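You operate a simulated robot arm through the tools that you are given. There is no shell and no other tool.

You are at the controls of a simulated robot arm. One attempt, no reset.

TASK
Let the old water out and run a fresh bath at 30 degrees till it covers the low mark.
Fine: stay under the high mark; drain shut again, tap off; spill nothing.
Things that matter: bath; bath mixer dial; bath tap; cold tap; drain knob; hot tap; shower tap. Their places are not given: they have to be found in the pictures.

Only the result counts: the job must be done as asked and must still hold three seconds after the hand-in. Knocking over, shifting, dropping, spilling or breaking anything else fails it. Lids that push on must go on centred and level and be pressed home; caps that screw on are set level and turned clockwise until they are tight.

THE ROBOT
A 6-joint arm with a two-finger gripper, fixed in place. Base frame: the origin is at the foot of the arm, x ahead of it, y to its left, z up. Readings come in m, rad, newtons and seconds.
Its first joint turns from -2.897 to 2.897 rad. Payload 2.45 kg.
The tool frame sits at the grasp point between the pads (the TCP): z along the fingers, y along the line on which they close. The tips reach 0.02 m beyond it. Largest opening 0.14 m; the body of the gripper starts 0.168 m behind the TCP.
Orientation is that of the tool frame in the base frame, as a unit quaternion [w, x, y, z]. With the fingers straight down and closing along the base's y, the tool's x points along the base's -x, its y along +y and its z along -z.

THE INTERFACE
- The arm moves only by the tool step_arm. Its argument "deltas" is a list of rows, each a list of 7 numbers: the gripper command, from -1 (shut) to 1 (fully open), values between in proportion, then the shift along the tool's x, y, z in m, then the turn, a rotation vector about the tool's x, y, z in degrees. In form: [[hand, x, y, z, ax, ay, az], ...]. A call has 1 to 20 rows; each row shifts and turns the commanded pose from where the row before left it, along the tool's axes as they then stand. Each row takes 0.2 s and may step no farther than 0.05 m and 0.15 rad from the row before; otherwise, or with a gripper value out of range, the whole call is refused. A pose out of reach is approached as far as the arm can. The call stops where the force on the tool passes 40 N (or 10 N more than at its start, if that is more) or the arm is blocked; 0.2 s more then pass. The fingers move at their own pace (about 0.045 m/s each) and stop on an object; they squeeze with about 38 N. The grip force told is the motor's: it shows also when the fingers shut on nothing. Time passes only in rows, and 0.2 s behind the last, so rows that do not move let the fingers close. It gives the time, the measured TCP pose, the force on the tool (base axes), the opening and the grip force at its end, in the units of the frame above (readings bear some noise), with the torque about the TCP (base axes, N m) and any sound that the robot's microphone picked up.
- Cameras (640 x 400 px; columns grow to the right, rows downward): "scene" is fixed at [0.2199, 0.6517, 1.2982]; the picture's right is [-0.18, -0.98, 0.00], its down [-0.80, 0.14, -0.59] and it looks along [0.58, -0.10, -0.81] (base axes); focal length 214 px, centre (320, 200). "wrist" rides on the gripper at [0.078, 0.011, -0.209] in the tool frame; the picture's right is [-0.14, 0.99, 0.00], its down [-0.92, -0.13, -0.37] and it looks along [-0.36, -0.05, 0.93] (tool axes); focal length 280 px, centre (320, 200).
- camera(camera): a new picture of that camera. The clock stands still meanwhile.
- pixel_to_xyz(camera, pixels): for up to 12 pixels [column, row] of the newest picture of that camera ("zoom" is the newest enlarged one), the place [x, y, z] in the base frame of the surface seen there, good to about 0.002 m. The clock stands still meanwhile.
- zoom(camera, box): a new picture of the part [left, top, right, bottom] of that camera's present view, enlarged. The clock stands still meanwhile.
- job_done(): hands the job in; it is judged then, once.

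Open the gripper and draw the arm clear of the work before you hand the job in, unless the task says otherwise.

The tools are called after ">>>" as a command line: name --pt "numbers of a row" for each row, then --argument value for the rest, lists and objects as JSON in quotes. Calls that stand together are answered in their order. step_arm: Moves the arm, as the interface text tells. Its arguments: {"type":"object","properties":{"deltas":{"type":"array","items":{"type":"array","items":{"type":"number"}}}},"required":["deltas"]} The other tools are called the same way: camera (camera) takes a picture; pixel_to_xyz (camera, pixels) gives the place of the surface under pixels of a picture; zoom (camera, box) takes an enlarged picture of a part of a camera's view; job_done () hands the job in.

At the start:

```text
t: 0.0
ee_pos: [0.7083, 0.2707, 0.9399]
tcp_rot: [0.0, 0.0, 1.0, 0.0]
ft_force: [-0.8, -0.9, -0.1]
wrist_torque: [0.02, -0.01, 0.01]
opening: 0.1401
grasp_force: 0.1
```

scene: 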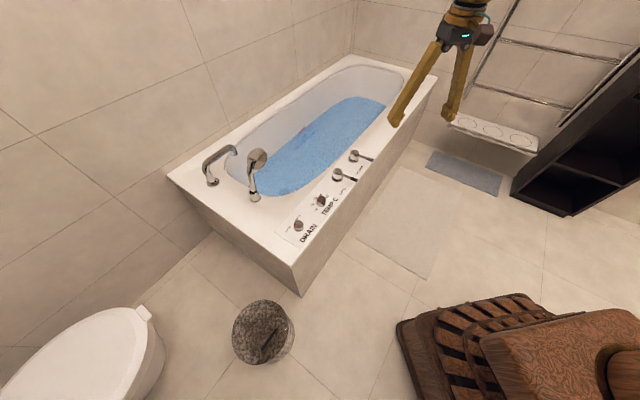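
wrist: 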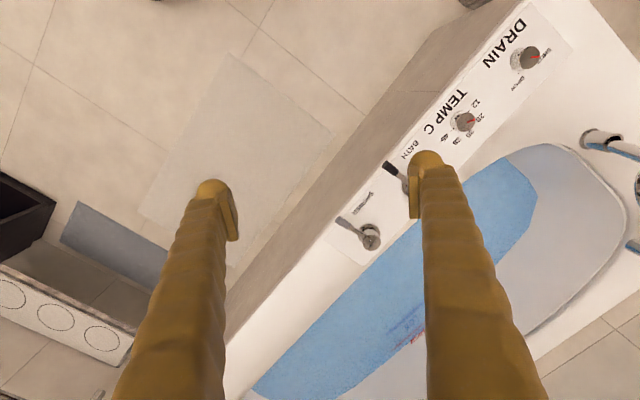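

The scene picture shows the bath with a panel: DRAIN knob near (299,225), TEMP C dial near (321,200), and two levers near (340,175) and (357,156). I zoom in on the panel to read it.

>>> zoom --camera "scene" --box '[270, 140, 390, 250]'

>>> zoom --camera "wrist" --box '[320, 0, 600, 260]'

>>> zoom --camera "scene" --box '[160, 40, 440, 220]'

```text
3.64 times, centred on (330, 195) of scene
```

zoom: 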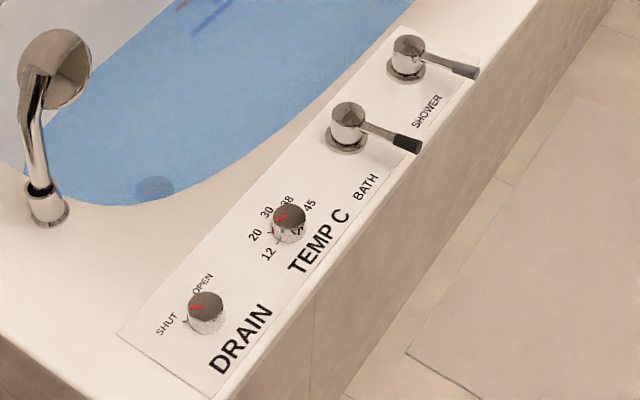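

```text
1.54 times, centred on (460, 130) of wrist
```

zoom: 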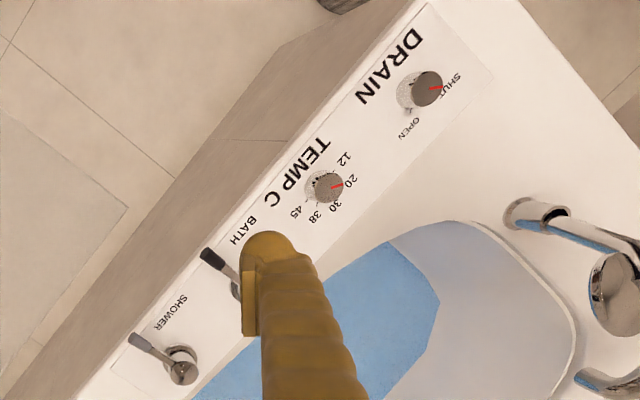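

```text
2.22 times, centred on (300, 130) of scene
```

zoom: 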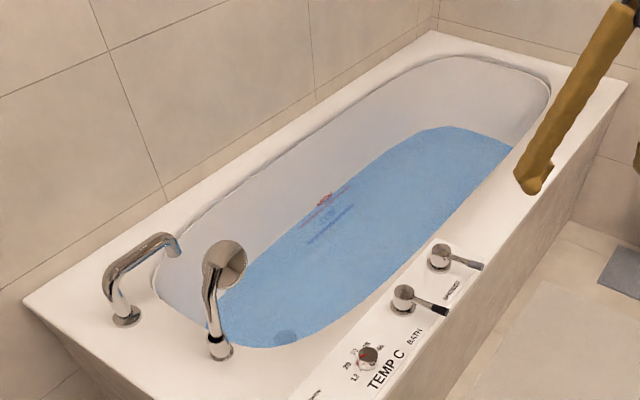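

The marks seem to sit on the bath's far wall near (300,130) and the dial pointer sits between labels. I zoom closer on the marks, the dial, and the taps.

>>> zoom --camera "scene" --box '[280, 110, 344, 150]'

>>> zoom --camera "scene" --box '[300, 180, 348, 210]'

>>> zoom --camera "wrist" --box '[430, 90, 510, 140]'

>>> zoom --camera "wrist" --box '[490, 30, 570, 80]'

>>> zoom --camera "scene" --box '[190, 130, 286, 190]'

```text
10.00 times, centred on (312, 130) of scene
```

zoom: 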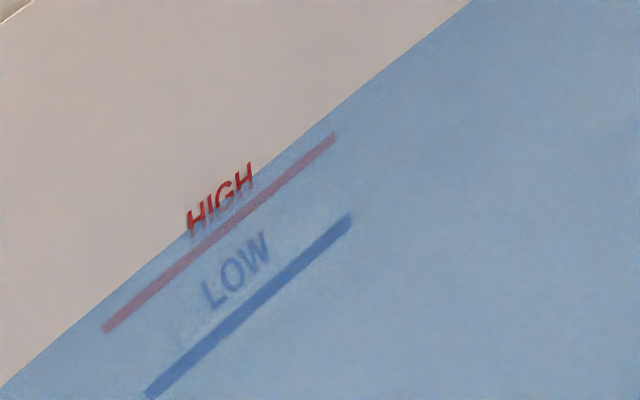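

```text
13.33 times, centred on (324, 195) of scene
```

zoom: 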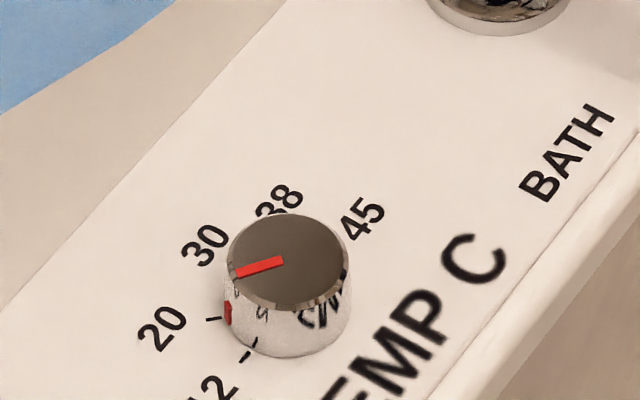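

```text
8.00 times, centred on (470, 115) of wrist
```

zoom: 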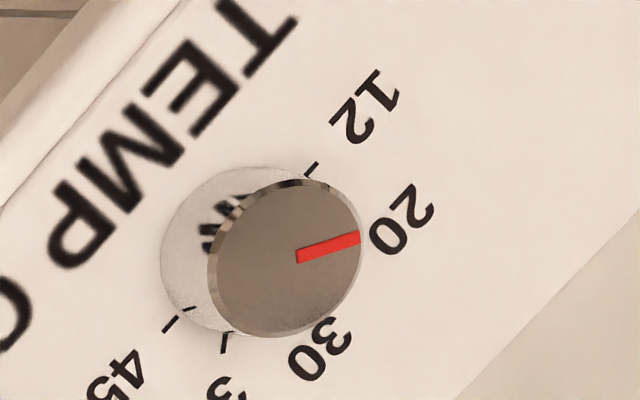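

```text
8.00 times, centred on (530, 55) of wrist
```

zoom: 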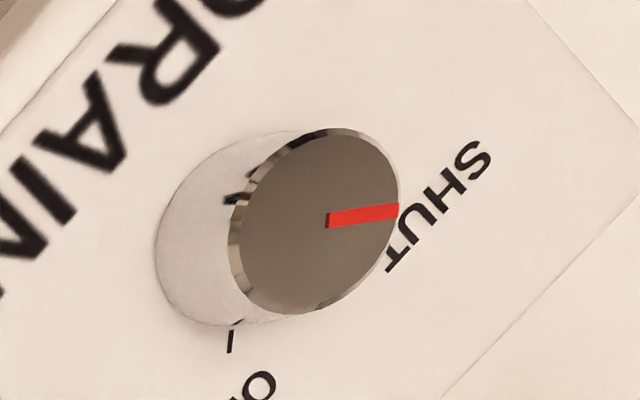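

```text
6.67 times, centred on (238, 160) of scene
```

zoom: 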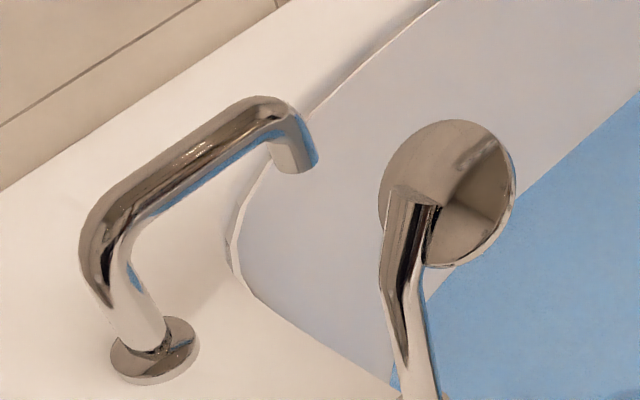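

I read out 3D positions of the knobs, levers, and panel in the zoomed views of the scene.

>>> zoom --camera "scene" --box '[270, 140, 390, 250]'

>>> pixel_to_xyz --camera "zoom" --pixels '[[206, 302], [206, 325], [290, 217], [290, 238], [348, 112], [347, 145], [408, 145], [375, 128], [408, 45], [405, 74], [468, 72], [435, 60]]'

>>> pixel_to_xyz --camera "zoom" --pixels '[[150, 335], [217, 385], [260, 190], [330, 245], [375, 90], [440, 130], [165, 325], [202, 284], [267, 254], [255, 235], [266, 213], [310, 205]]'

>>> pixel_to_xyz --camera "wrist" --pixels '[[530, 57], [466, 119], [370, 233], [340, 219], [390, 167], [355, 228], [369, 244], [605, 138], [632, 155], [430, 200]]'

```text
3.64 times, centred on (330, 195) of scene
```

zoom: 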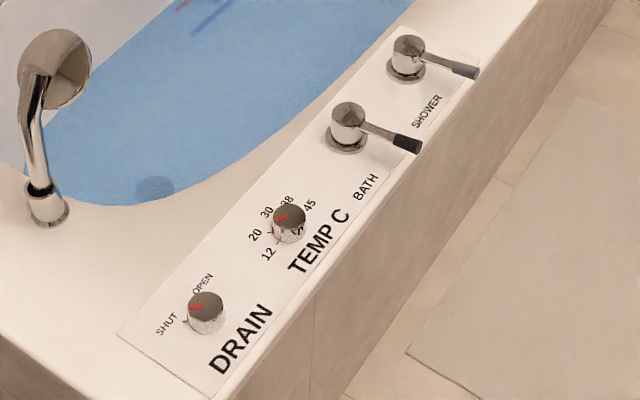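

```text
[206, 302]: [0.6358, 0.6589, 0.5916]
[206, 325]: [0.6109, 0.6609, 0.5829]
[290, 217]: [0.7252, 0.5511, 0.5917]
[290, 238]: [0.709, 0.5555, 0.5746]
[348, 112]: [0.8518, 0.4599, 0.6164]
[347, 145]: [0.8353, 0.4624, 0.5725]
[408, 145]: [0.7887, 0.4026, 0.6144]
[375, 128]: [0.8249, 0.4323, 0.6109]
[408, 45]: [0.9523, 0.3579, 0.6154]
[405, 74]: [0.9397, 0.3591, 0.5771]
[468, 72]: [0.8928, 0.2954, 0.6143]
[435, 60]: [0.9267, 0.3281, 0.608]
```

```text
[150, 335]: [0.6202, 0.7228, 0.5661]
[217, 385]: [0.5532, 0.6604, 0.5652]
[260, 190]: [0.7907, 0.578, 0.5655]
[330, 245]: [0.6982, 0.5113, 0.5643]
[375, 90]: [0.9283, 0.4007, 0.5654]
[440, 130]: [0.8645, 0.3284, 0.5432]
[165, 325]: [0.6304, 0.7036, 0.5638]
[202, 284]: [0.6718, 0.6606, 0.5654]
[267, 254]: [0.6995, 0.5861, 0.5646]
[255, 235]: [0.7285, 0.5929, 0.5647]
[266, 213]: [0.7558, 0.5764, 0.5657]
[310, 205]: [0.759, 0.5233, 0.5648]
```

```text
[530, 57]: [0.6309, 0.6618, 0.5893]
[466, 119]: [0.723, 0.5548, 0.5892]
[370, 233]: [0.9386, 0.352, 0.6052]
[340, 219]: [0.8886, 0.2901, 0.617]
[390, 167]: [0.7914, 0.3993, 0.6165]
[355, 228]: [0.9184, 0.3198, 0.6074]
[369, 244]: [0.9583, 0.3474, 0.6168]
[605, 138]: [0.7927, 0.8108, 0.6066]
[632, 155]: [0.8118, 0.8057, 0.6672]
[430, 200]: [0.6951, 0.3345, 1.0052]
```

The rim is at z≈0.565, with the drain knob near (0.633,0.66) and dial near (0.724,0.552). I check the taps more closely, plus spout positions and water heights.

>>> zoom --camera "scene" --box '[320, 140, 384, 190]'

>>> pixel_to_xyz --camera "scene" --pixels '[[212, 183], [207, 160], [234, 147], [234, 152], [236, 156], [254, 194], [257, 160], [265, 165], [250, 165], [228, 155], [232, 175], [222, 172]]'

>>> pixel_to_xyz --camera "scene" --pixels '[[302, 132], [305, 134], [296, 131], [340, 130], [300, 170], [300, 120], [359, 108], [285, 192], [240, 130], [405, 90], [320, 110], [434, 75]]'

```text
8.00 times, centred on (352, 165) of scene
```

zoom: 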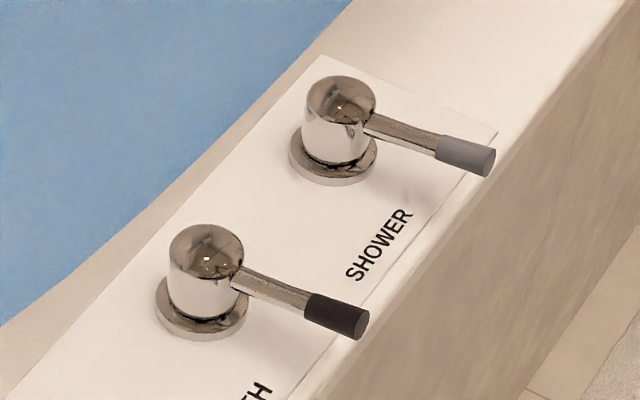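

```text
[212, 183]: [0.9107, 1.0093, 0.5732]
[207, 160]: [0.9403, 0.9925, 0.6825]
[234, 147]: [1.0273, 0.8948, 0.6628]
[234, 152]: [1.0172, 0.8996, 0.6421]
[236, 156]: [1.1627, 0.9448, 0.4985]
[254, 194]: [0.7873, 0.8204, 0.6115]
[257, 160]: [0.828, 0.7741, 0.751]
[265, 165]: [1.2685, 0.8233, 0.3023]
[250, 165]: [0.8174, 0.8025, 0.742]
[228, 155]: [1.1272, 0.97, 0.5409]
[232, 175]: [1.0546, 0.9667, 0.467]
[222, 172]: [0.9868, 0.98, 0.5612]
```

```text
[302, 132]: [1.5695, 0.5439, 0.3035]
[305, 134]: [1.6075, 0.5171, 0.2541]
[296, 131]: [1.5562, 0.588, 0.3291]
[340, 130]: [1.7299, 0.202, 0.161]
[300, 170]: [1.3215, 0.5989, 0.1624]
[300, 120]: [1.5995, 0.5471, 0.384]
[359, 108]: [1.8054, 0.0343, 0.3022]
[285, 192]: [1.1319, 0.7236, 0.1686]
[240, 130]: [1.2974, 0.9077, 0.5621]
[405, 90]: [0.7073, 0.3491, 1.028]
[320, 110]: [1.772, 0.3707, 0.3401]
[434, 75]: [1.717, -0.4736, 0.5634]
```

The bath's waterline is just above the HIGH mark (scene ~(303,130)), the drain pointer is at SHUT and the dial points to about 18. I move the arm above the two knobs to view them from closer up.

>>> step_arm --pt "1 0.0122 0.0347 0.014 0 0 0" --pt "1 0.0122 0.0347 0.014 0 0 0" --pt "1 0.0122 0.0347 0.014 0 0 0" --pt "1 0.0122 0.0347 0.014 0 0 0" --pt "1 0.0122 0.0347 0.014 0 0 0" --pt "1 0.0122 0.0347 0.014 0 0 0" --pt "1 0.0122 0.0347 0.014 0 0 0" --pt "1 0.0122 0.0347 0.014 0 0 0" --pt "1 0.0122 0.0347 0.014 0 0 0" --pt "1 0.0122 0.0347 0.014 0 0 0"

>>> camera --camera "wrist"

>>> camera --camera "scene"

```text
t: 2.2
ee_pos: [0.5886, 0.6177, 0.7991]
tcp_rot: [0.0, 0.0, 1.0, 0.0]
ft_force: [0.9, 0.6, 0.6]
wrist_torque: [0.02, 0.02, 0.01]
opening: 0.1402
grasp_force: 0.1
```

```text
taken
```

wrist: 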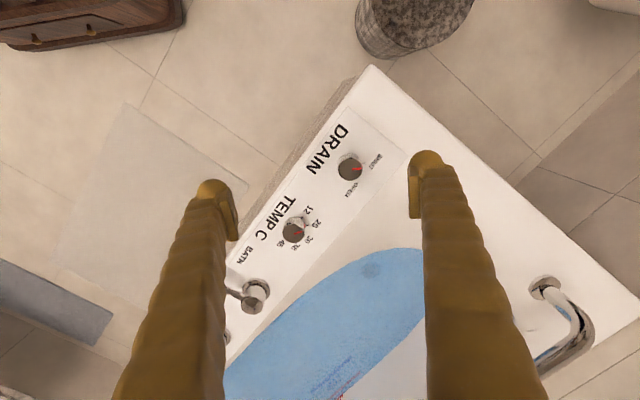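

```text
taken
```

scene: 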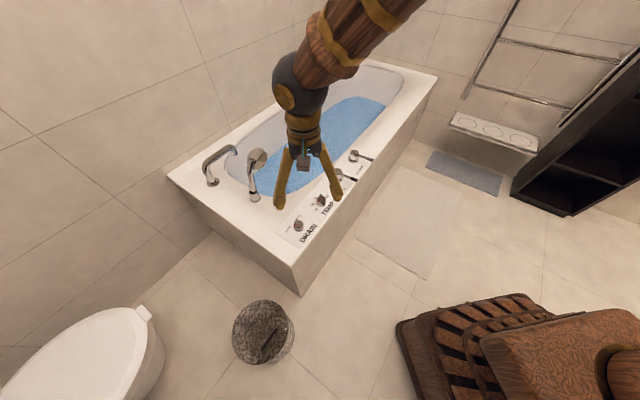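

The knobs show at wrist pixels (350,167) drain and (294,229) dial. I zoom on both to measure centres and pointer angles.

>>> zoom --camera "wrist" --box '[310, 142, 390, 192]'

>>> pixel_to_xyz --camera "zoom" --pixels '[[320, 200], [400, 210], [240, 210], [320, 120], [320, 280]]'

>>> zoom --camera "wrist" --box '[254, 204, 334, 254]'

>>> pixel_to_xyz --camera "zoom" --pixels '[[320, 200], [400, 210], [240, 210], [320, 120], [320, 280]]'

```text
8.00 times, centred on (350, 167) of wrist
```

zoom: 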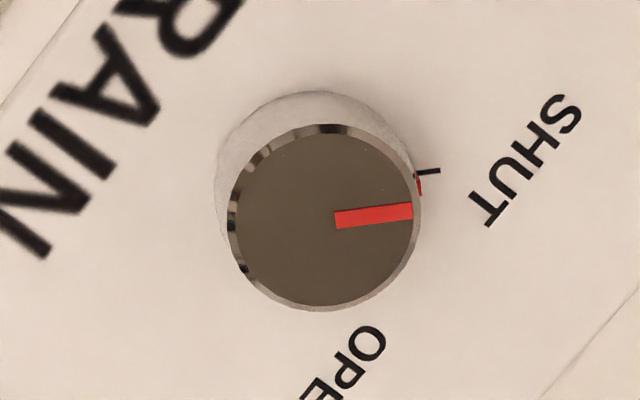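

```text
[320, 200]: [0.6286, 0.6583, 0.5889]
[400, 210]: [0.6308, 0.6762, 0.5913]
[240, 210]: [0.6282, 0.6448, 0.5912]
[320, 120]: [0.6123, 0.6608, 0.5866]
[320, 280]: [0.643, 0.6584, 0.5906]
```

```text
8.00 times, centred on (294, 229) of wrist
```

zoom: 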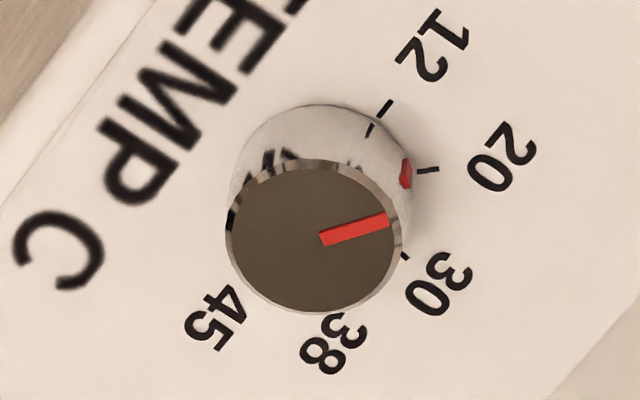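

```text
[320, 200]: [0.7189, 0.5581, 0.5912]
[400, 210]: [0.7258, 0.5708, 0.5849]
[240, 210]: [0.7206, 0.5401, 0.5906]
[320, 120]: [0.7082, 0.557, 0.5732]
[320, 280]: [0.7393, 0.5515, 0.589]
```

Drain knob centre is about (0.630,0.660) and the dial about (0.726,0.553); the drain pointer is at 89° (SHUT) and OPEN should be 90° clockwise. I move above the drain knob, narrow the fingers, and yaw the tool 90° counter-clockwise to have room for a clockwise turn.

>>> step_arm --pt "0.3 -0.0138 0.0141 0.033 0 0 0" --pt "0.3 -0.0138 0.0141 0.033 0 0 0" --pt "0.3 -0.0138 0.0141 0.033 0 0 0" --pt "0.3 0 0 0 0 0 -7.5" --pt "0.3 0 0 0 0 0 -7.5" --pt "0.3 0 0 0 0 0 -7.5" --pt "0.3 0 0 0 0 0 -7.5" --pt "0.3 0 0 0 0 0 -7.5" --pt "0.3 0 0 0 0 0 -7.5" --pt "0.3 0 0 0 0 0 -7.5" --pt "0.3 0 0 0 0 0 -7.5" --pt "0.3 0 0 0 0 0 -7.5" --pt "0.3 0 0 0 0 0 -7.5" --pt "0.3 0 0 0 0 0 -7.5" --pt "0.3 0 0 0 0 0 -7.5"

>>> camera --camera "wrist"

>>> zoom --camera "scene" --box '[240, 140, 400, 250]'

```text
t: 5.4
ee_pos: [0.628, 0.6585, 0.7009]
tcp_rot: [0.0, 0.708, -0.706, 0.0]
ft_force: [0.2, 0.3, 0.0]
wrist_torque: [0.01, -0.02, -0.02]
opening: 0.0912
grasp_force: 0.2
```

```text
taken
```

wrist: 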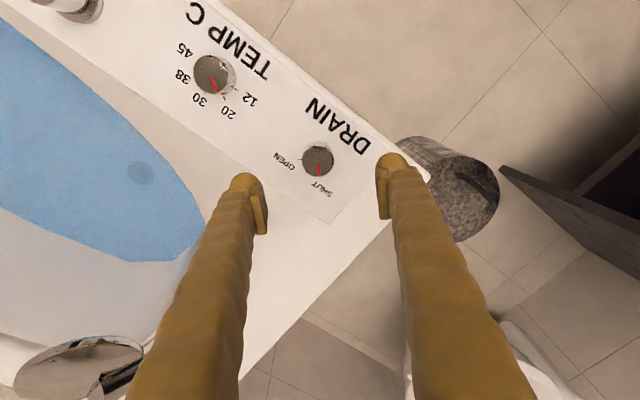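

```text
3.64 times, centred on (320, 195) of scene
```

zoom: 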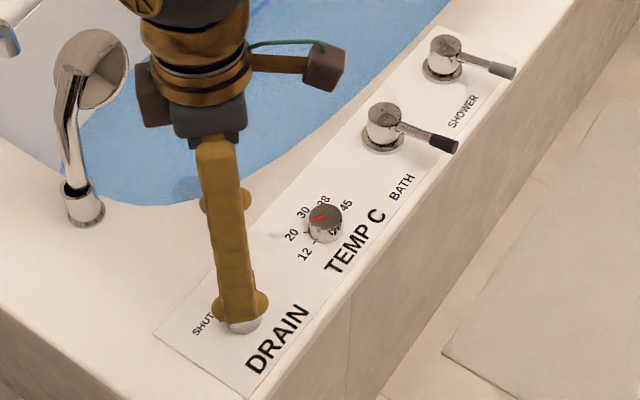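

The knob at wrist (318,158) sits between the finger tips. I zoom in to check its centre before descending.

>>> zoom --camera "wrist" --box '[278, 133, 358, 183]'

>>> zoom --camera "wrist" --box '[174, 49, 254, 99]'

```text
8.00 times, centred on (318, 158) of wrist
```

zoom: 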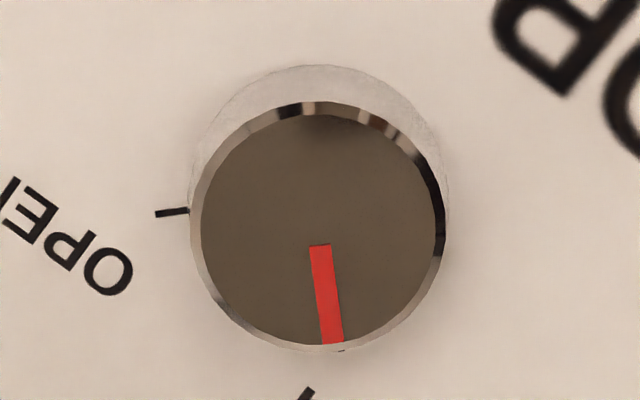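

```text
8.00 times, centred on (214, 74) of wrist
```

zoom: 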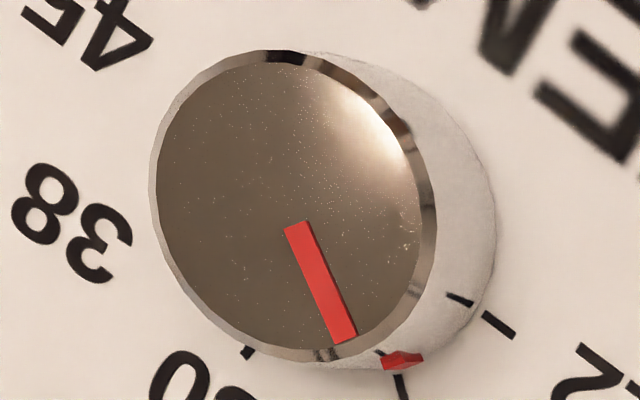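

The knob centre is within about 3 mm of the tool axis. I descend to z≈0.591 and close on the knob.

>>> step_arm --pt "0.3 0.0015 -0.001 0.04 0 0 0" --pt "0.3 0 0 0.04 0 0 0" --pt "0.3 0 0 0.03 0 0 0" --pt "0.3 0 0 0 0 0 0" --pt "-1 0 0 0 0 0 0" --pt "-1 0 0 0 0 0 0" --pt "-1 0 0 0 0 0 0" --pt "-1 0 0 0 0 0 0" --pt "-1 0 0 0 0 0 0"

>>> camera --camera "wrist"

```text
t: 7.5
ee_pos: [0.6311, 0.6574, 0.5916]
tcp_rot: [0.003, -0.707, 0.707, -0.001]
ft_force: [6.1, 2.4, -6.0]
wrist_torque: [-0.08, -0.18, -0.03]
opening: 0.0367
grasp_force: 45.0
stopped in row 9: the force on the tool passed its limit at 42 N (the readings are from after the stop); the commanded pose is now the measured one
```

```text
taken
```

wrist: 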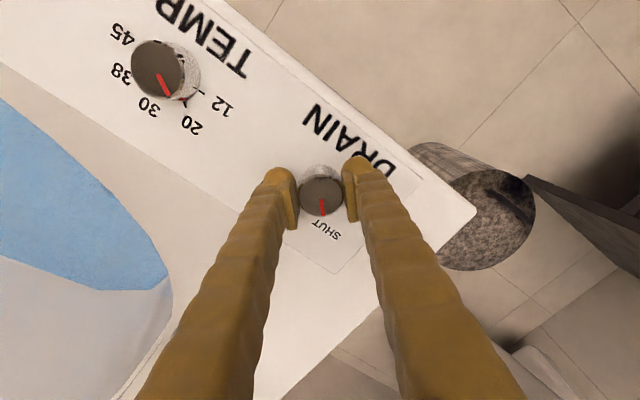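

The fingers hold the drain knob (opening 0.037). I turn it clockwise (seen from above) in steps.

>>> step_arm --pt "-1 0 0 0 0 0 6" --pt "-1 0 0 0 0 0 6" --pt "-1 0 0 0 0 0 6" --pt "-1 0 0 0 0 0 6" --pt "-1 0 0 0 0 0 6"

>>> camera --camera "wrist"

```text
t: 8.7
ee_pos: [0.6303, 0.6574, 0.5911]
tcp_rot: [0.001, -0.5, 0.866, 0.001]
ft_force: [-10.2, 1.4, -2.0]
wrist_torque: [-0.21, 0.18, 0.04]
opening: 0.0365
grasp_force: 44.9
```

```text
taken
```

wrist: 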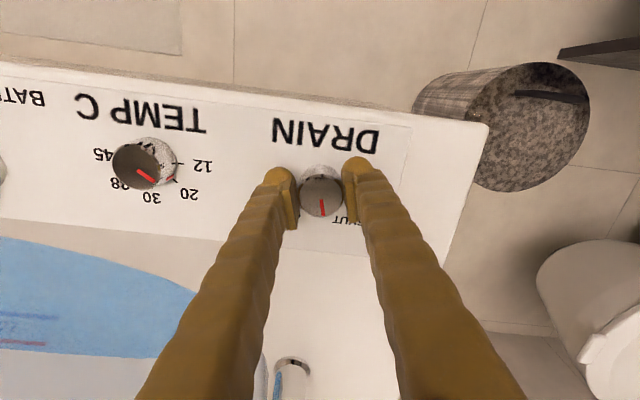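

The pointer turns with the gripper (30° so far, still lined up with the fingers). I continue the remaining 60°.

>>> step_arm --pt "-1 0 0 0 0 0 6" --pt "-1 0 0 0 0 0 6" --pt "-1 0 0 0 0 0 6" --pt "-1 0 0 0 0 0 6" --pt "-1 0 0 0 0 0 6" --pt "-1 0 0 0 0 0 6" --pt "-1 0 0 0 0 0 6" --pt "-1 0 0 0 0 0 6" --pt "-1 0 0 0 0 0 6" --pt "-1 0 0 0 0 0 6"

>>> camera --camera "wrist"

```text
t: 9.9
ee_pos: [0.6296, 0.6577, 0.5916]
tcp_rot: [0.0, -0.269, 0.963, 0.0]
ft_force: [0.8, 2.0, -3.2]
wrist_torque: [0.02, -0.06, 0.03]
opening: 0.0365
grasp_force: 44.9
stopped in row 6: the force on the tool passed its limit at 41 N (the readings are from after the stop); the commanded pose is now the measured one
```

```text
taken
```

wrist: 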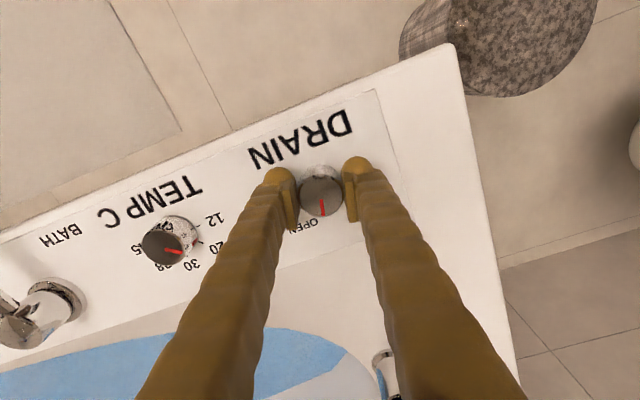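

The turn has reached about 59° before a side-force stop that relaxed afterwards. I continue with the rest in smaller steps.

>>> step_arm --pt "-1 0 0 0 0 0 5" --pt "-1 0 0 0 0 0 5" --pt "-1 0 0 0 0 0 5" --pt "-1 0 0 0 0 0 5" --pt "-1 0 0 0 0 0 5" --pt "-1 0 0 0 0 0 4" --pt "-1 0 0 0 0 0 0"

>>> camera --camera "wrist"

>>> zoom --camera "wrist" --box '[272, 165, 368, 225]'

```text
t: 11.5
ee_pos: [0.6298, 0.6589, 0.5912]
tcp_rot: [0.001, -0.017, 1.0, 0.001]
ft_force: [-6.1, 29.4, -14.7]
wrist_torque: [0.23, -0.01, 0.08]
opening: 0.0363
grasp_force: 45.1
```

```text
taken
```

wrist: 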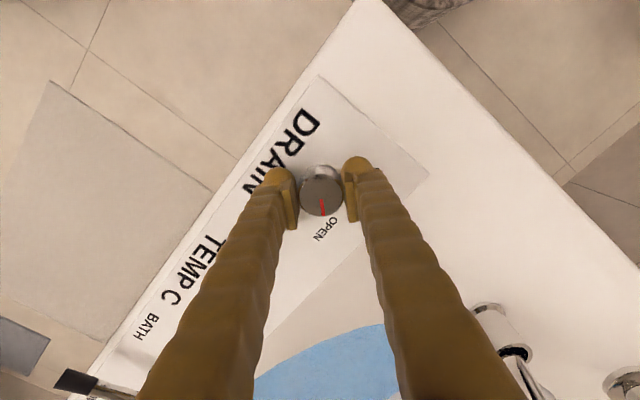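

```text
6.67 times, centred on (320, 195) of wrist
```

zoom: 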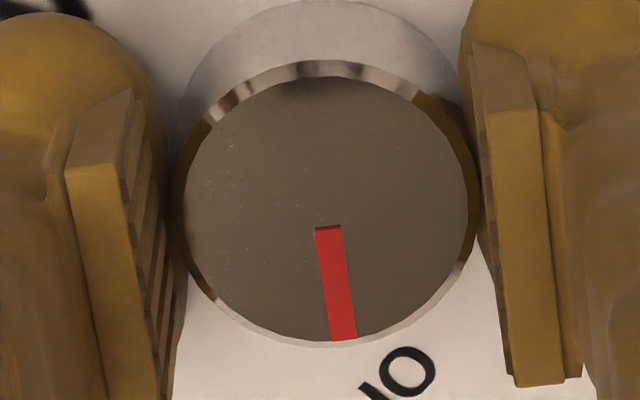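

The knob has turned with the gripper to about 88° with a sideways force of 29 N building up. I ease the tool +1 mm along y, turn the last 3°, then open the fingers and rise.

>>> step_arm --pt "-1 0 0.001 0 0 0 1" --pt "-1 0 0.001 0 0 0 2" --pt "-1 0 0 0 0 0 0"

>>> step_arm --pt "0.3 0 0 0 0 0 0" --pt "0.3 0 0 0 0 0 0" --pt "0.3 0 0 0 0 0 0" --pt "0.3 0 0 -0.03 0 0 0" --pt "0.3 0 0 -0.04 0 0 0" --pt "0.3 0 0 -0.04 0 0 0"

>>> camera --camera "wrist"

>>> camera --camera "scene"

>>> zoom --camera "wrist" --box '[280, 130, 360, 180]'

```text
t: 12.3
ee_pos: [0.628, 0.6587, 0.5927]
tcp_rot: [0.0, 0.008, 1.0, 0.0]
ft_force: [-9.1, 0.6, 6.2]
wrist_torque: [-0.04, 0.19, 0.37]
opening: 0.0364
grasp_force: 45.1
```

```text
t: 13.7
ee_pos: [0.6278, 0.6596, 0.7006]
tcp_rot: [0.001, 0.007, 1.0, 0.0]
ft_force: [-1.1, 0.3, -0.7]
wrist_torque: [0.0, 0.02, -0.01]
opening: 0.0909
grasp_force: 0.1
```

```text
taken
```

wrist: 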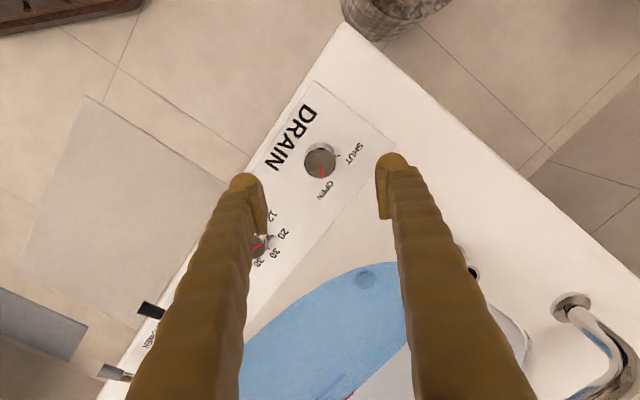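

```text
taken
```

scene: 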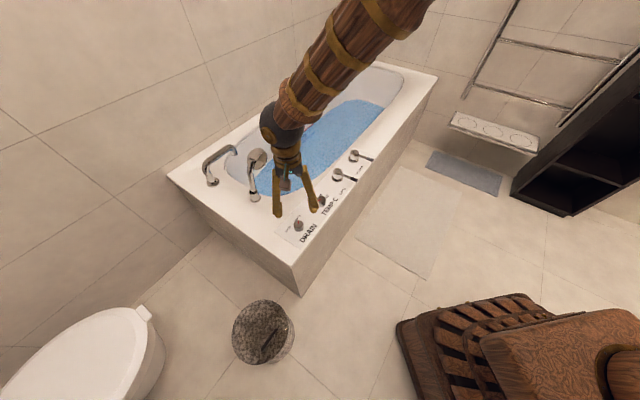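

```text
8.00 times, centred on (320, 155) of wrist
```

zoom: 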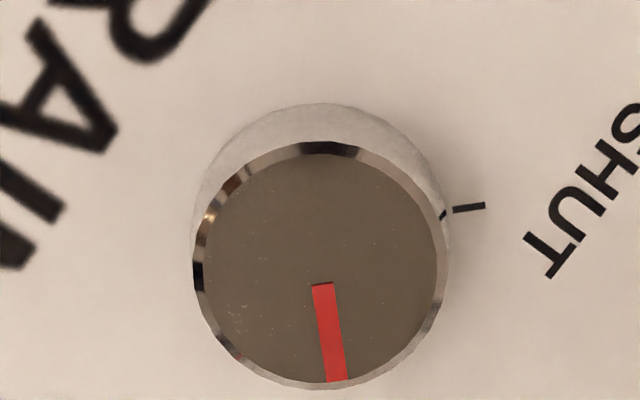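

The drain pointer now lines up with OPEN (torque rose to 0.37 N m at its stop). I move over to the dial while the bath drains and yaw the tool ~70° counter-clockwise for the clockwise turn to 30.

>>> step_arm --pt "0.3 -0.0246 -0.0267 0 0 0 0" --pt "0.3 -0.0246 -0.0267 0 0 0 0" --pt "0.3 -0.0246 -0.0267 0 0 0 0" --pt "0.3 -0.0246 -0.0267 0 0 0 0" --pt "0.3 0 0 0 0 0 -7.9" --pt "0.3 0 0 0 0 0 -7.9" --pt "0.3 0 0 0 0 0 -7.9" --pt "0.3 0 0 0 0 0 -7.9" --pt "0.3 0 0 0 0 0 -7.9" --pt "0.3 0 0 0 0 0 -7.9" --pt "0.3 0 0 0 0 0 -7.9" --pt "0.3 0 0 0 0 0 -7.9" --pt "0.3 0 0 0 0 0 -7.9" --pt "0.3 0 0 0 0 0 0"

>>> camera --camera "wrist"

>>> zoom --camera "wrist" --box '[270, 125, 366, 185]'

>>> zoom --camera "scene" --box '[280, 110, 344, 150]'

```text
t: 16.7
ee_pos: [0.7248, 0.5517, 0.7012]
tcp_rot: [0.002, -0.576, 0.818, 0.0]
ft_force: [0.3, 0.2, -0.8]
wrist_torque: [-0.02, 0.0, 0.01]
opening: 0.0908
grasp_force: 0.0
```

```text
taken
```

wrist: 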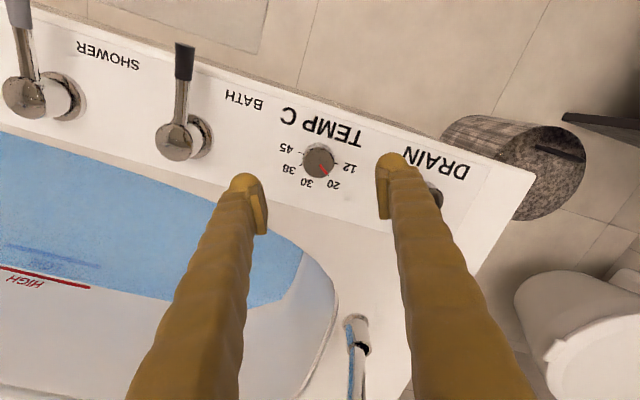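

```text
6.67 times, centred on (318, 155) of wrist
```

zoom: 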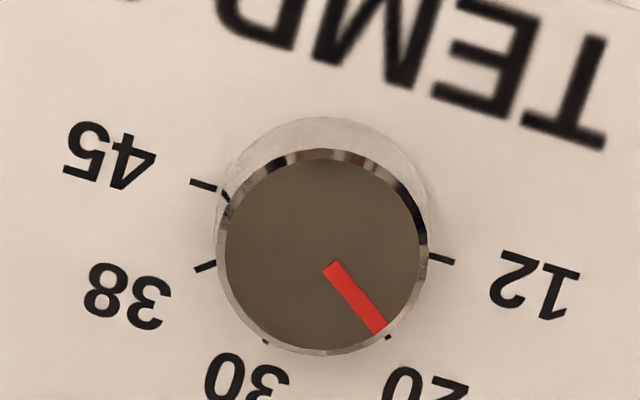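

```text
10.00 times, centred on (312, 130) of scene
```

zoom: 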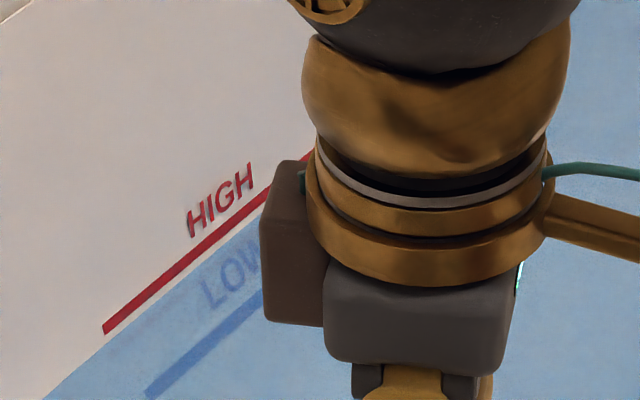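

The water is falling (HIGH mark at scene ~(300,133) is now clear). The dial pointer reads about 101° (≈18 °C); with ticks running from 134° (12) to −46° (45), 30 lies at 36°, so I grip the dial and turn it 65° clockwise.

>>> step_arm --pt "0.3 0 -0.001 0.04 0 0 0" --pt "0.3 0 0 0.04 0 0 0" --pt "0.3 0 0 0.03 0 0 0" --pt "0.0 0 0 0 0 0 0" --pt "-0.3 0 0 0 0 0 0" --pt "-0.45 0 0 0 0 0 0" --pt "-1 0 0 0 0 0 0" --pt "-1 0 0 0 0 0 0" --pt "-1 0 0 0 0 0 0"

>>> camera --camera "wrist"

```text
t: 18.7
ee_pos: [0.7286, 0.5499, 0.5893]
tcp_rot: [0.002, -0.575, 0.818, 0.0]
ft_force: [8.5, -3.0, -4.5]
wrist_torque: [-0.06, -0.15, -0.03]
opening: 0.0368
grasp_force: 45.7
```

```text
taken
```

wrist: 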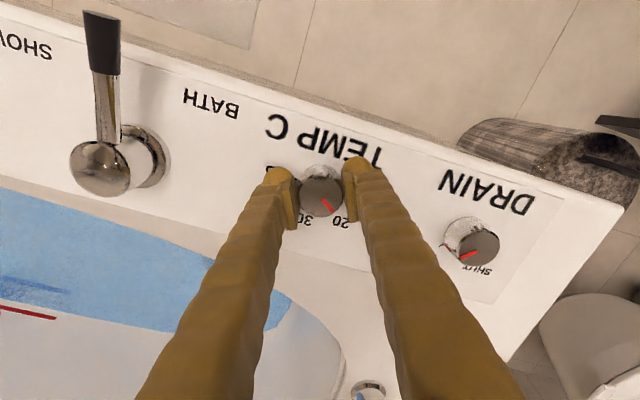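

The dial is gripped (opening 0.037) with a small side force of 8.5 N. I shift the command 3 mm along tool y to centre on it and turn 65° clockwise in small steps.

>>> step_arm --pt "-1 0 -0.003 0 0 0 0" --pt "-1 0 0 0 0 0 5" --pt "-1 0 0 0 0 0 5" --pt "-1 0 0 0 0 0 5" --pt "-1 0 0 0 0 0 5" --pt "-1 0 0 0 0 0 5" --pt "-1 0 0 0 0 0 0"

>>> camera --camera "wrist"

```text
t: 19.8
ee_pos: [0.7281, 0.5513, 0.5897]
tcp_rot: [0.002, -0.462, 0.887, 0.001]
ft_force: [-0.6, 5.0, -3.9]
wrist_torque: [0.08, -0.09, -0.02]
opening: 0.0369
grasp_force: 45.2
stopped in row 5: the force on the tool passed its limit at 41 N (the readings are from after the stop); the commanded pose is now the measured one
```

```text
taken
```

wrist: 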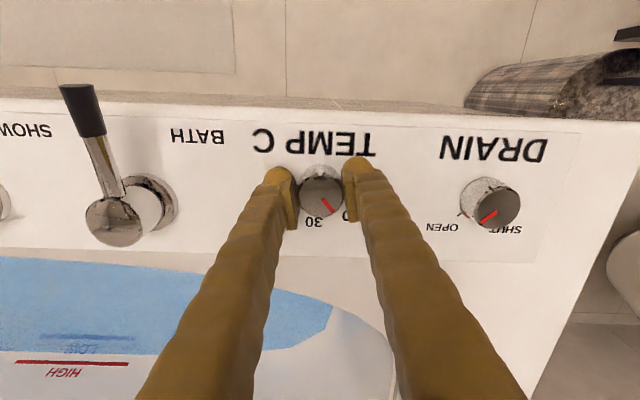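

The dial turned about 15° before a brief force spike (now 5 N). I continue turning in small steps.

>>> step_arm --pt "-1 0 0 0 0 0 4" --pt "-1 0 0 0 0 0 4" --pt "-1 0 0 0 0 0 4" --pt "-1 0 0 0 0 0 4" --pt "-1 0 0 0 0 0 4" --pt "-1 0 0 0 0 0 4" --pt "-1 0 0 0 0 0 0"

>>> camera --camera "wrist"

```text
t: 21.4
ee_pos: [0.7286, 0.5521, 0.5895]
tcp_rot: [-0.001, -0.267, 0.964, 0.001]
ft_force: [-7.9, 28.6, -24.6]
wrist_torque: [0.14, -0.04, 0.04]
opening: 0.0367
grasp_force: 44.6
```

```text
taken
```

wrist: 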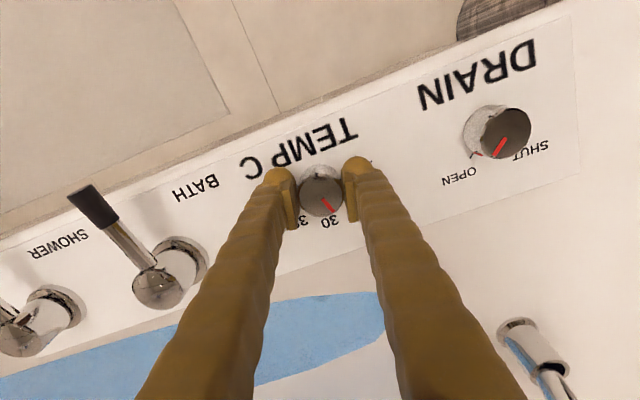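

The dial has turned 39° and the fingers carry a 29 N side load. I relieve it by under 1 mm and turn further.

>>> step_arm --pt "-1 -0.0008 0.0004 0.0002 0 0 0" --pt "-1 0 0 0 0 0 4" --pt "-1 0 0 0 0 0 4" --pt "-1 0 0 0 0 0 4" --pt "-1 0 0 0 0 0 0"

>>> step_arm --pt "-1 0 0 0 0 0 4" --pt "-1 0 0 0 0 0 4" --pt "-1 0 0 0 0 0 4" --pt "-1 0 0 0 0 0 0"

>>> camera --camera "wrist"

>>> zoom --camera "wrist" --box '[272, 165, 368, 225]'

```text
t: 22.6
ee_pos: [0.7278, 0.5519, 0.5893]
tcp_rot: [-0.001, -0.164, 0.986, -0.001]
ft_force: [-32.1, 1.0, 3.6]
wrist_torque: [-0.08, 0.52, -0.01]
opening: 0.0368
grasp_force: 45.1
```

```text
t: 23.6
ee_pos: [0.7286, 0.5509, 0.5905]
tcp_rot: [-0.001, -0.06, 0.998, 0.0]
ft_force: [-30.1, -4.3, -1.7]
wrist_torque: [-0.08, 0.36, 0.0]
opening: 0.0367
grasp_force: 45.4
```

```text
taken
```

wrist: 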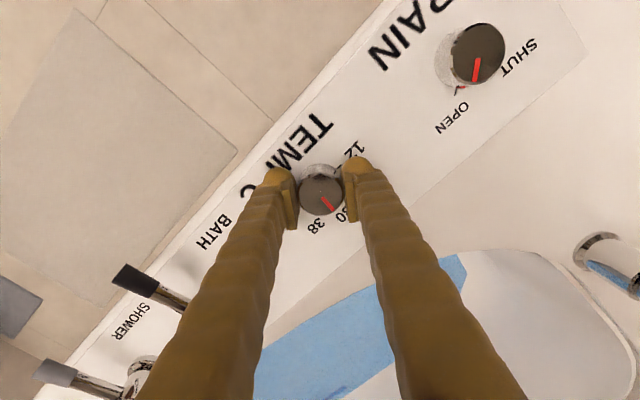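

```text
6.67 times, centred on (320, 195) of wrist
```

zoom: 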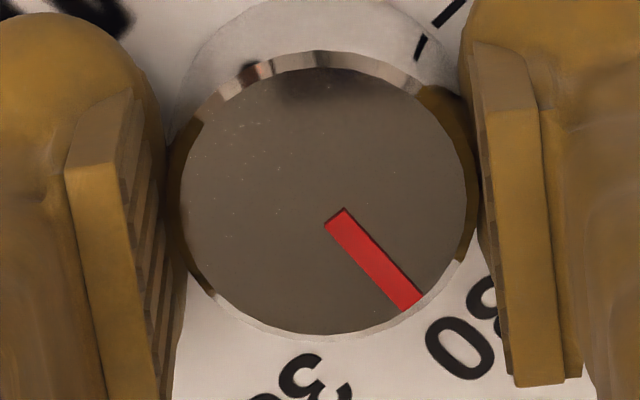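

The dial pointer now computes to about 38°, close to the 36° target for 30. I turn 2° more, open, and rise to check it.

>>> step_arm --pt "-1 0 0 0 0 0 2" --pt "-1 0 0 0 0 0 0"

>>> step_arm --pt "0.3 0 0 0 0 0 0" --pt "0.3 0 0 0 0 0 0" --pt "0.3 0 0 0 0 0 0" --pt "0.3 0 0 -0.03 0 0 0" --pt "0.3 0 0 -0.04 0 0 0" --pt "0.3 0 0 -0.04 0 0 0" --pt "0.3 0 0 0 0 0 0"

>>> camera --camera "wrist"

>>> zoom --camera "wrist" --box '[270, 125, 366, 185]'

>>> zoom --camera "scene" --box '[220, 60, 420, 200]'

```text
t: 24.2
ee_pos: [0.7292, 0.5517, 0.5895]
tcp_rot: [0.0, -0.043, 0.999, 0.0]
ft_force: [-32.2, -4.9, 4.1]
wrist_torque: [-0.07, 0.43, 0.03]
opening: 0.0367
grasp_force: 45.3
```

```text
t: 25.8
ee_pos: [0.727, 0.551, 0.6976]
tcp_rot: [0.0, -0.043, 0.999, 0.001]
ft_force: [0.6, -0.7, -1.5]
wrist_torque: [0.02, 0.03, 0.0]
opening: 0.0912
grasp_force: 0.1
```

```text
taken
```

wrist: 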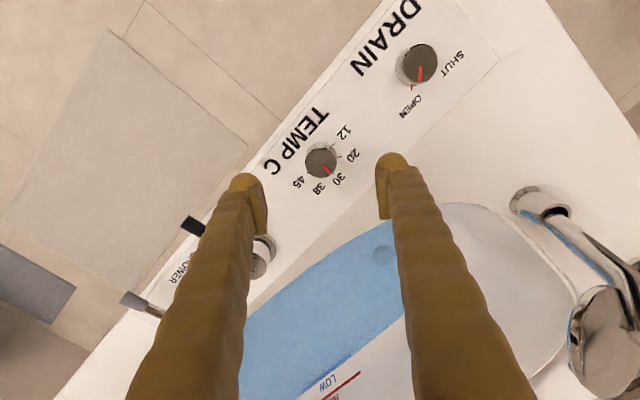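

```text
6.67 times, centred on (318, 155) of wrist
```

zoom: 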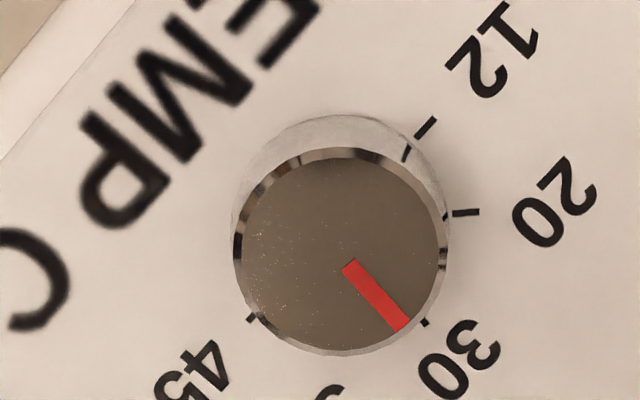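

```text
2.86 times, centred on (320, 130) of scene
```

zoom: 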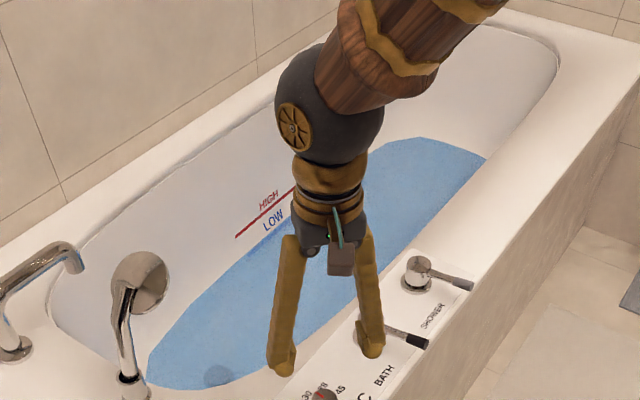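

The dial pointer lines up with the 30 tick (computed 36–39° against 36°), and the water is now below LOW. I move toward the levers to inspect them while the bath keeps draining.

>>> step_arm --pt "0.3 -0.0072 -0.0327 -0.02 0 0 0" --pt "0.3 -0.0072 -0.0327 -0.02 0 0 0" --pt "0.3 -0.0072 -0.0327 -0.02 0 0 0" --pt "0.3 -0.0072 -0.0327 -0.02 0 0 0" --pt "0.3 -0.0072 -0.0327 -0.02 0 0 0" --pt "-1 0 0 0 0 0 0" --pt "-1 0 0 0 0 0 0" --pt "-1 0 0 0 0 0 0" --pt "-1 0 0 0 0 0 0" --pt "-1 0 0 0 0 0 0" --pt "-1 0 0 0 0 0 0"

>>> camera --camera "wrist"

>>> camera --camera "scene"

>>> zoom --camera "scene" --box '[300, 180, 348, 210]'

```text
t: 28.2
ee_pos: [0.7794, 0.3923, 0.8007]
tcp_rot: [0.0, -0.044, 0.999, 0.001]
ft_force: [0.0, -0.2, 0.2]
wrist_torque: [0.0, 0.0, 0.0]
opening: 0.0
grasp_force: 25.3
```

```text
taken
```

wrist: 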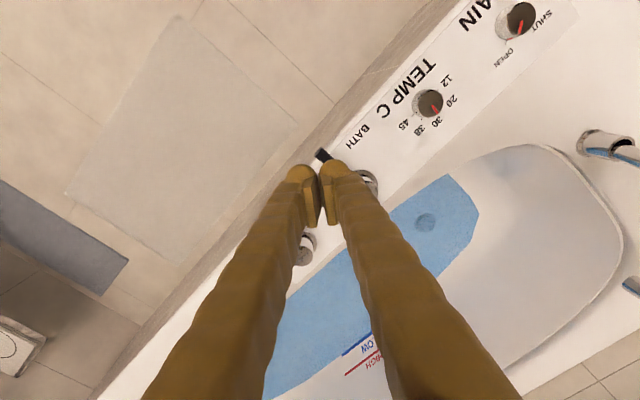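

```text
taken
```

scene: 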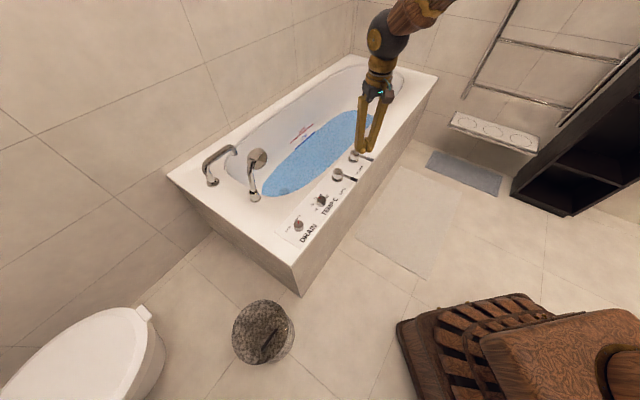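

```text
13.33 times, centred on (324, 195) of scene
```

zoom: 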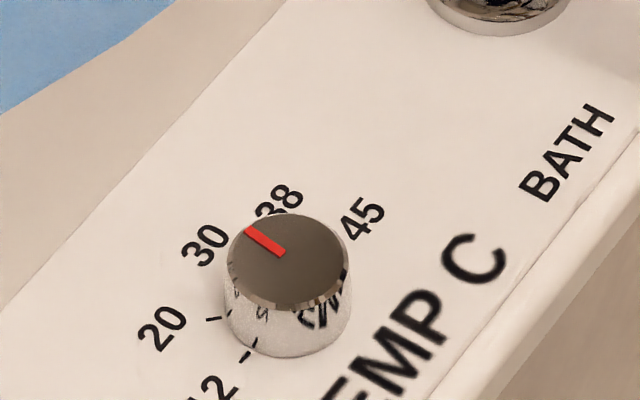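

The scene view also shows the pointer aimed at 30. I take bigger zooms on the dial and levers for finer readings.

>>> zoom --camera "wrist" --box '[405, 87, 453, 117]'

>>> zoom --camera "scene" --box '[310, 184, 334, 199]'

>>> zoom --camera "scene" --box '[320, 140, 384, 190]'

>>> zoom --camera "scene" --box '[240, 80, 400, 200]'

```text
13.33 times, centred on (429, 102) of wrist
```

zoom: 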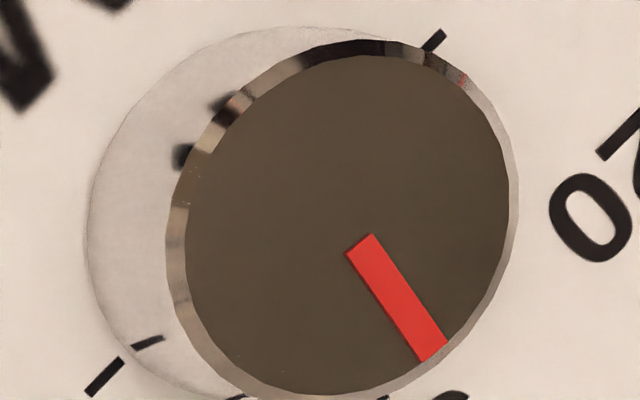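

```text
16.00 times, centred on (322, 192) of scene
```

zoom: 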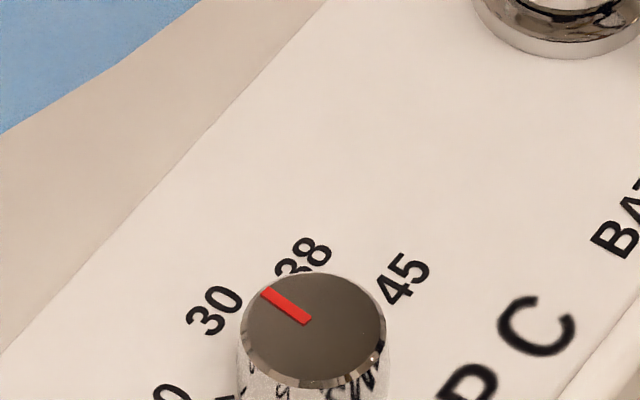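

```text
8.00 times, centred on (352, 165) of scene
```

zoom: 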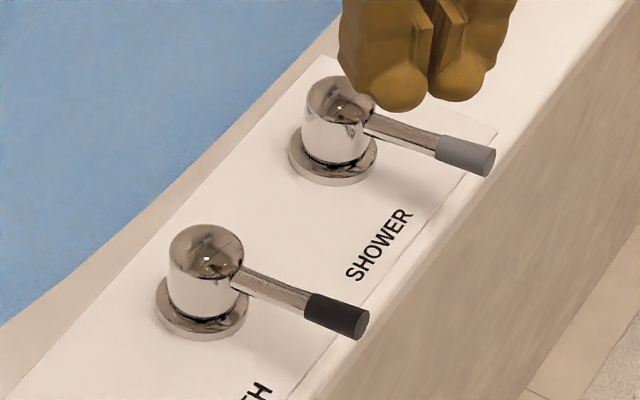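

```text
3.33 times, centred on (320, 140) of scene
```

zoom: 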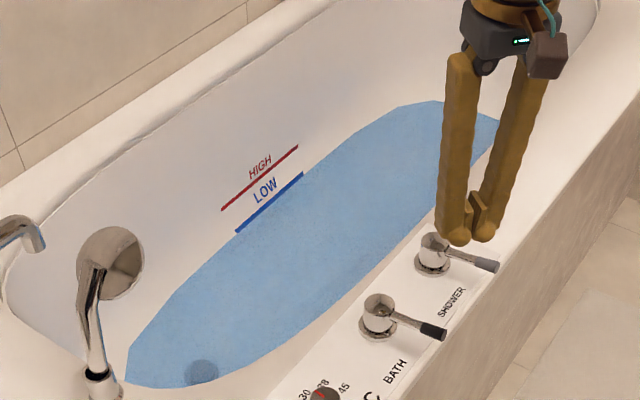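

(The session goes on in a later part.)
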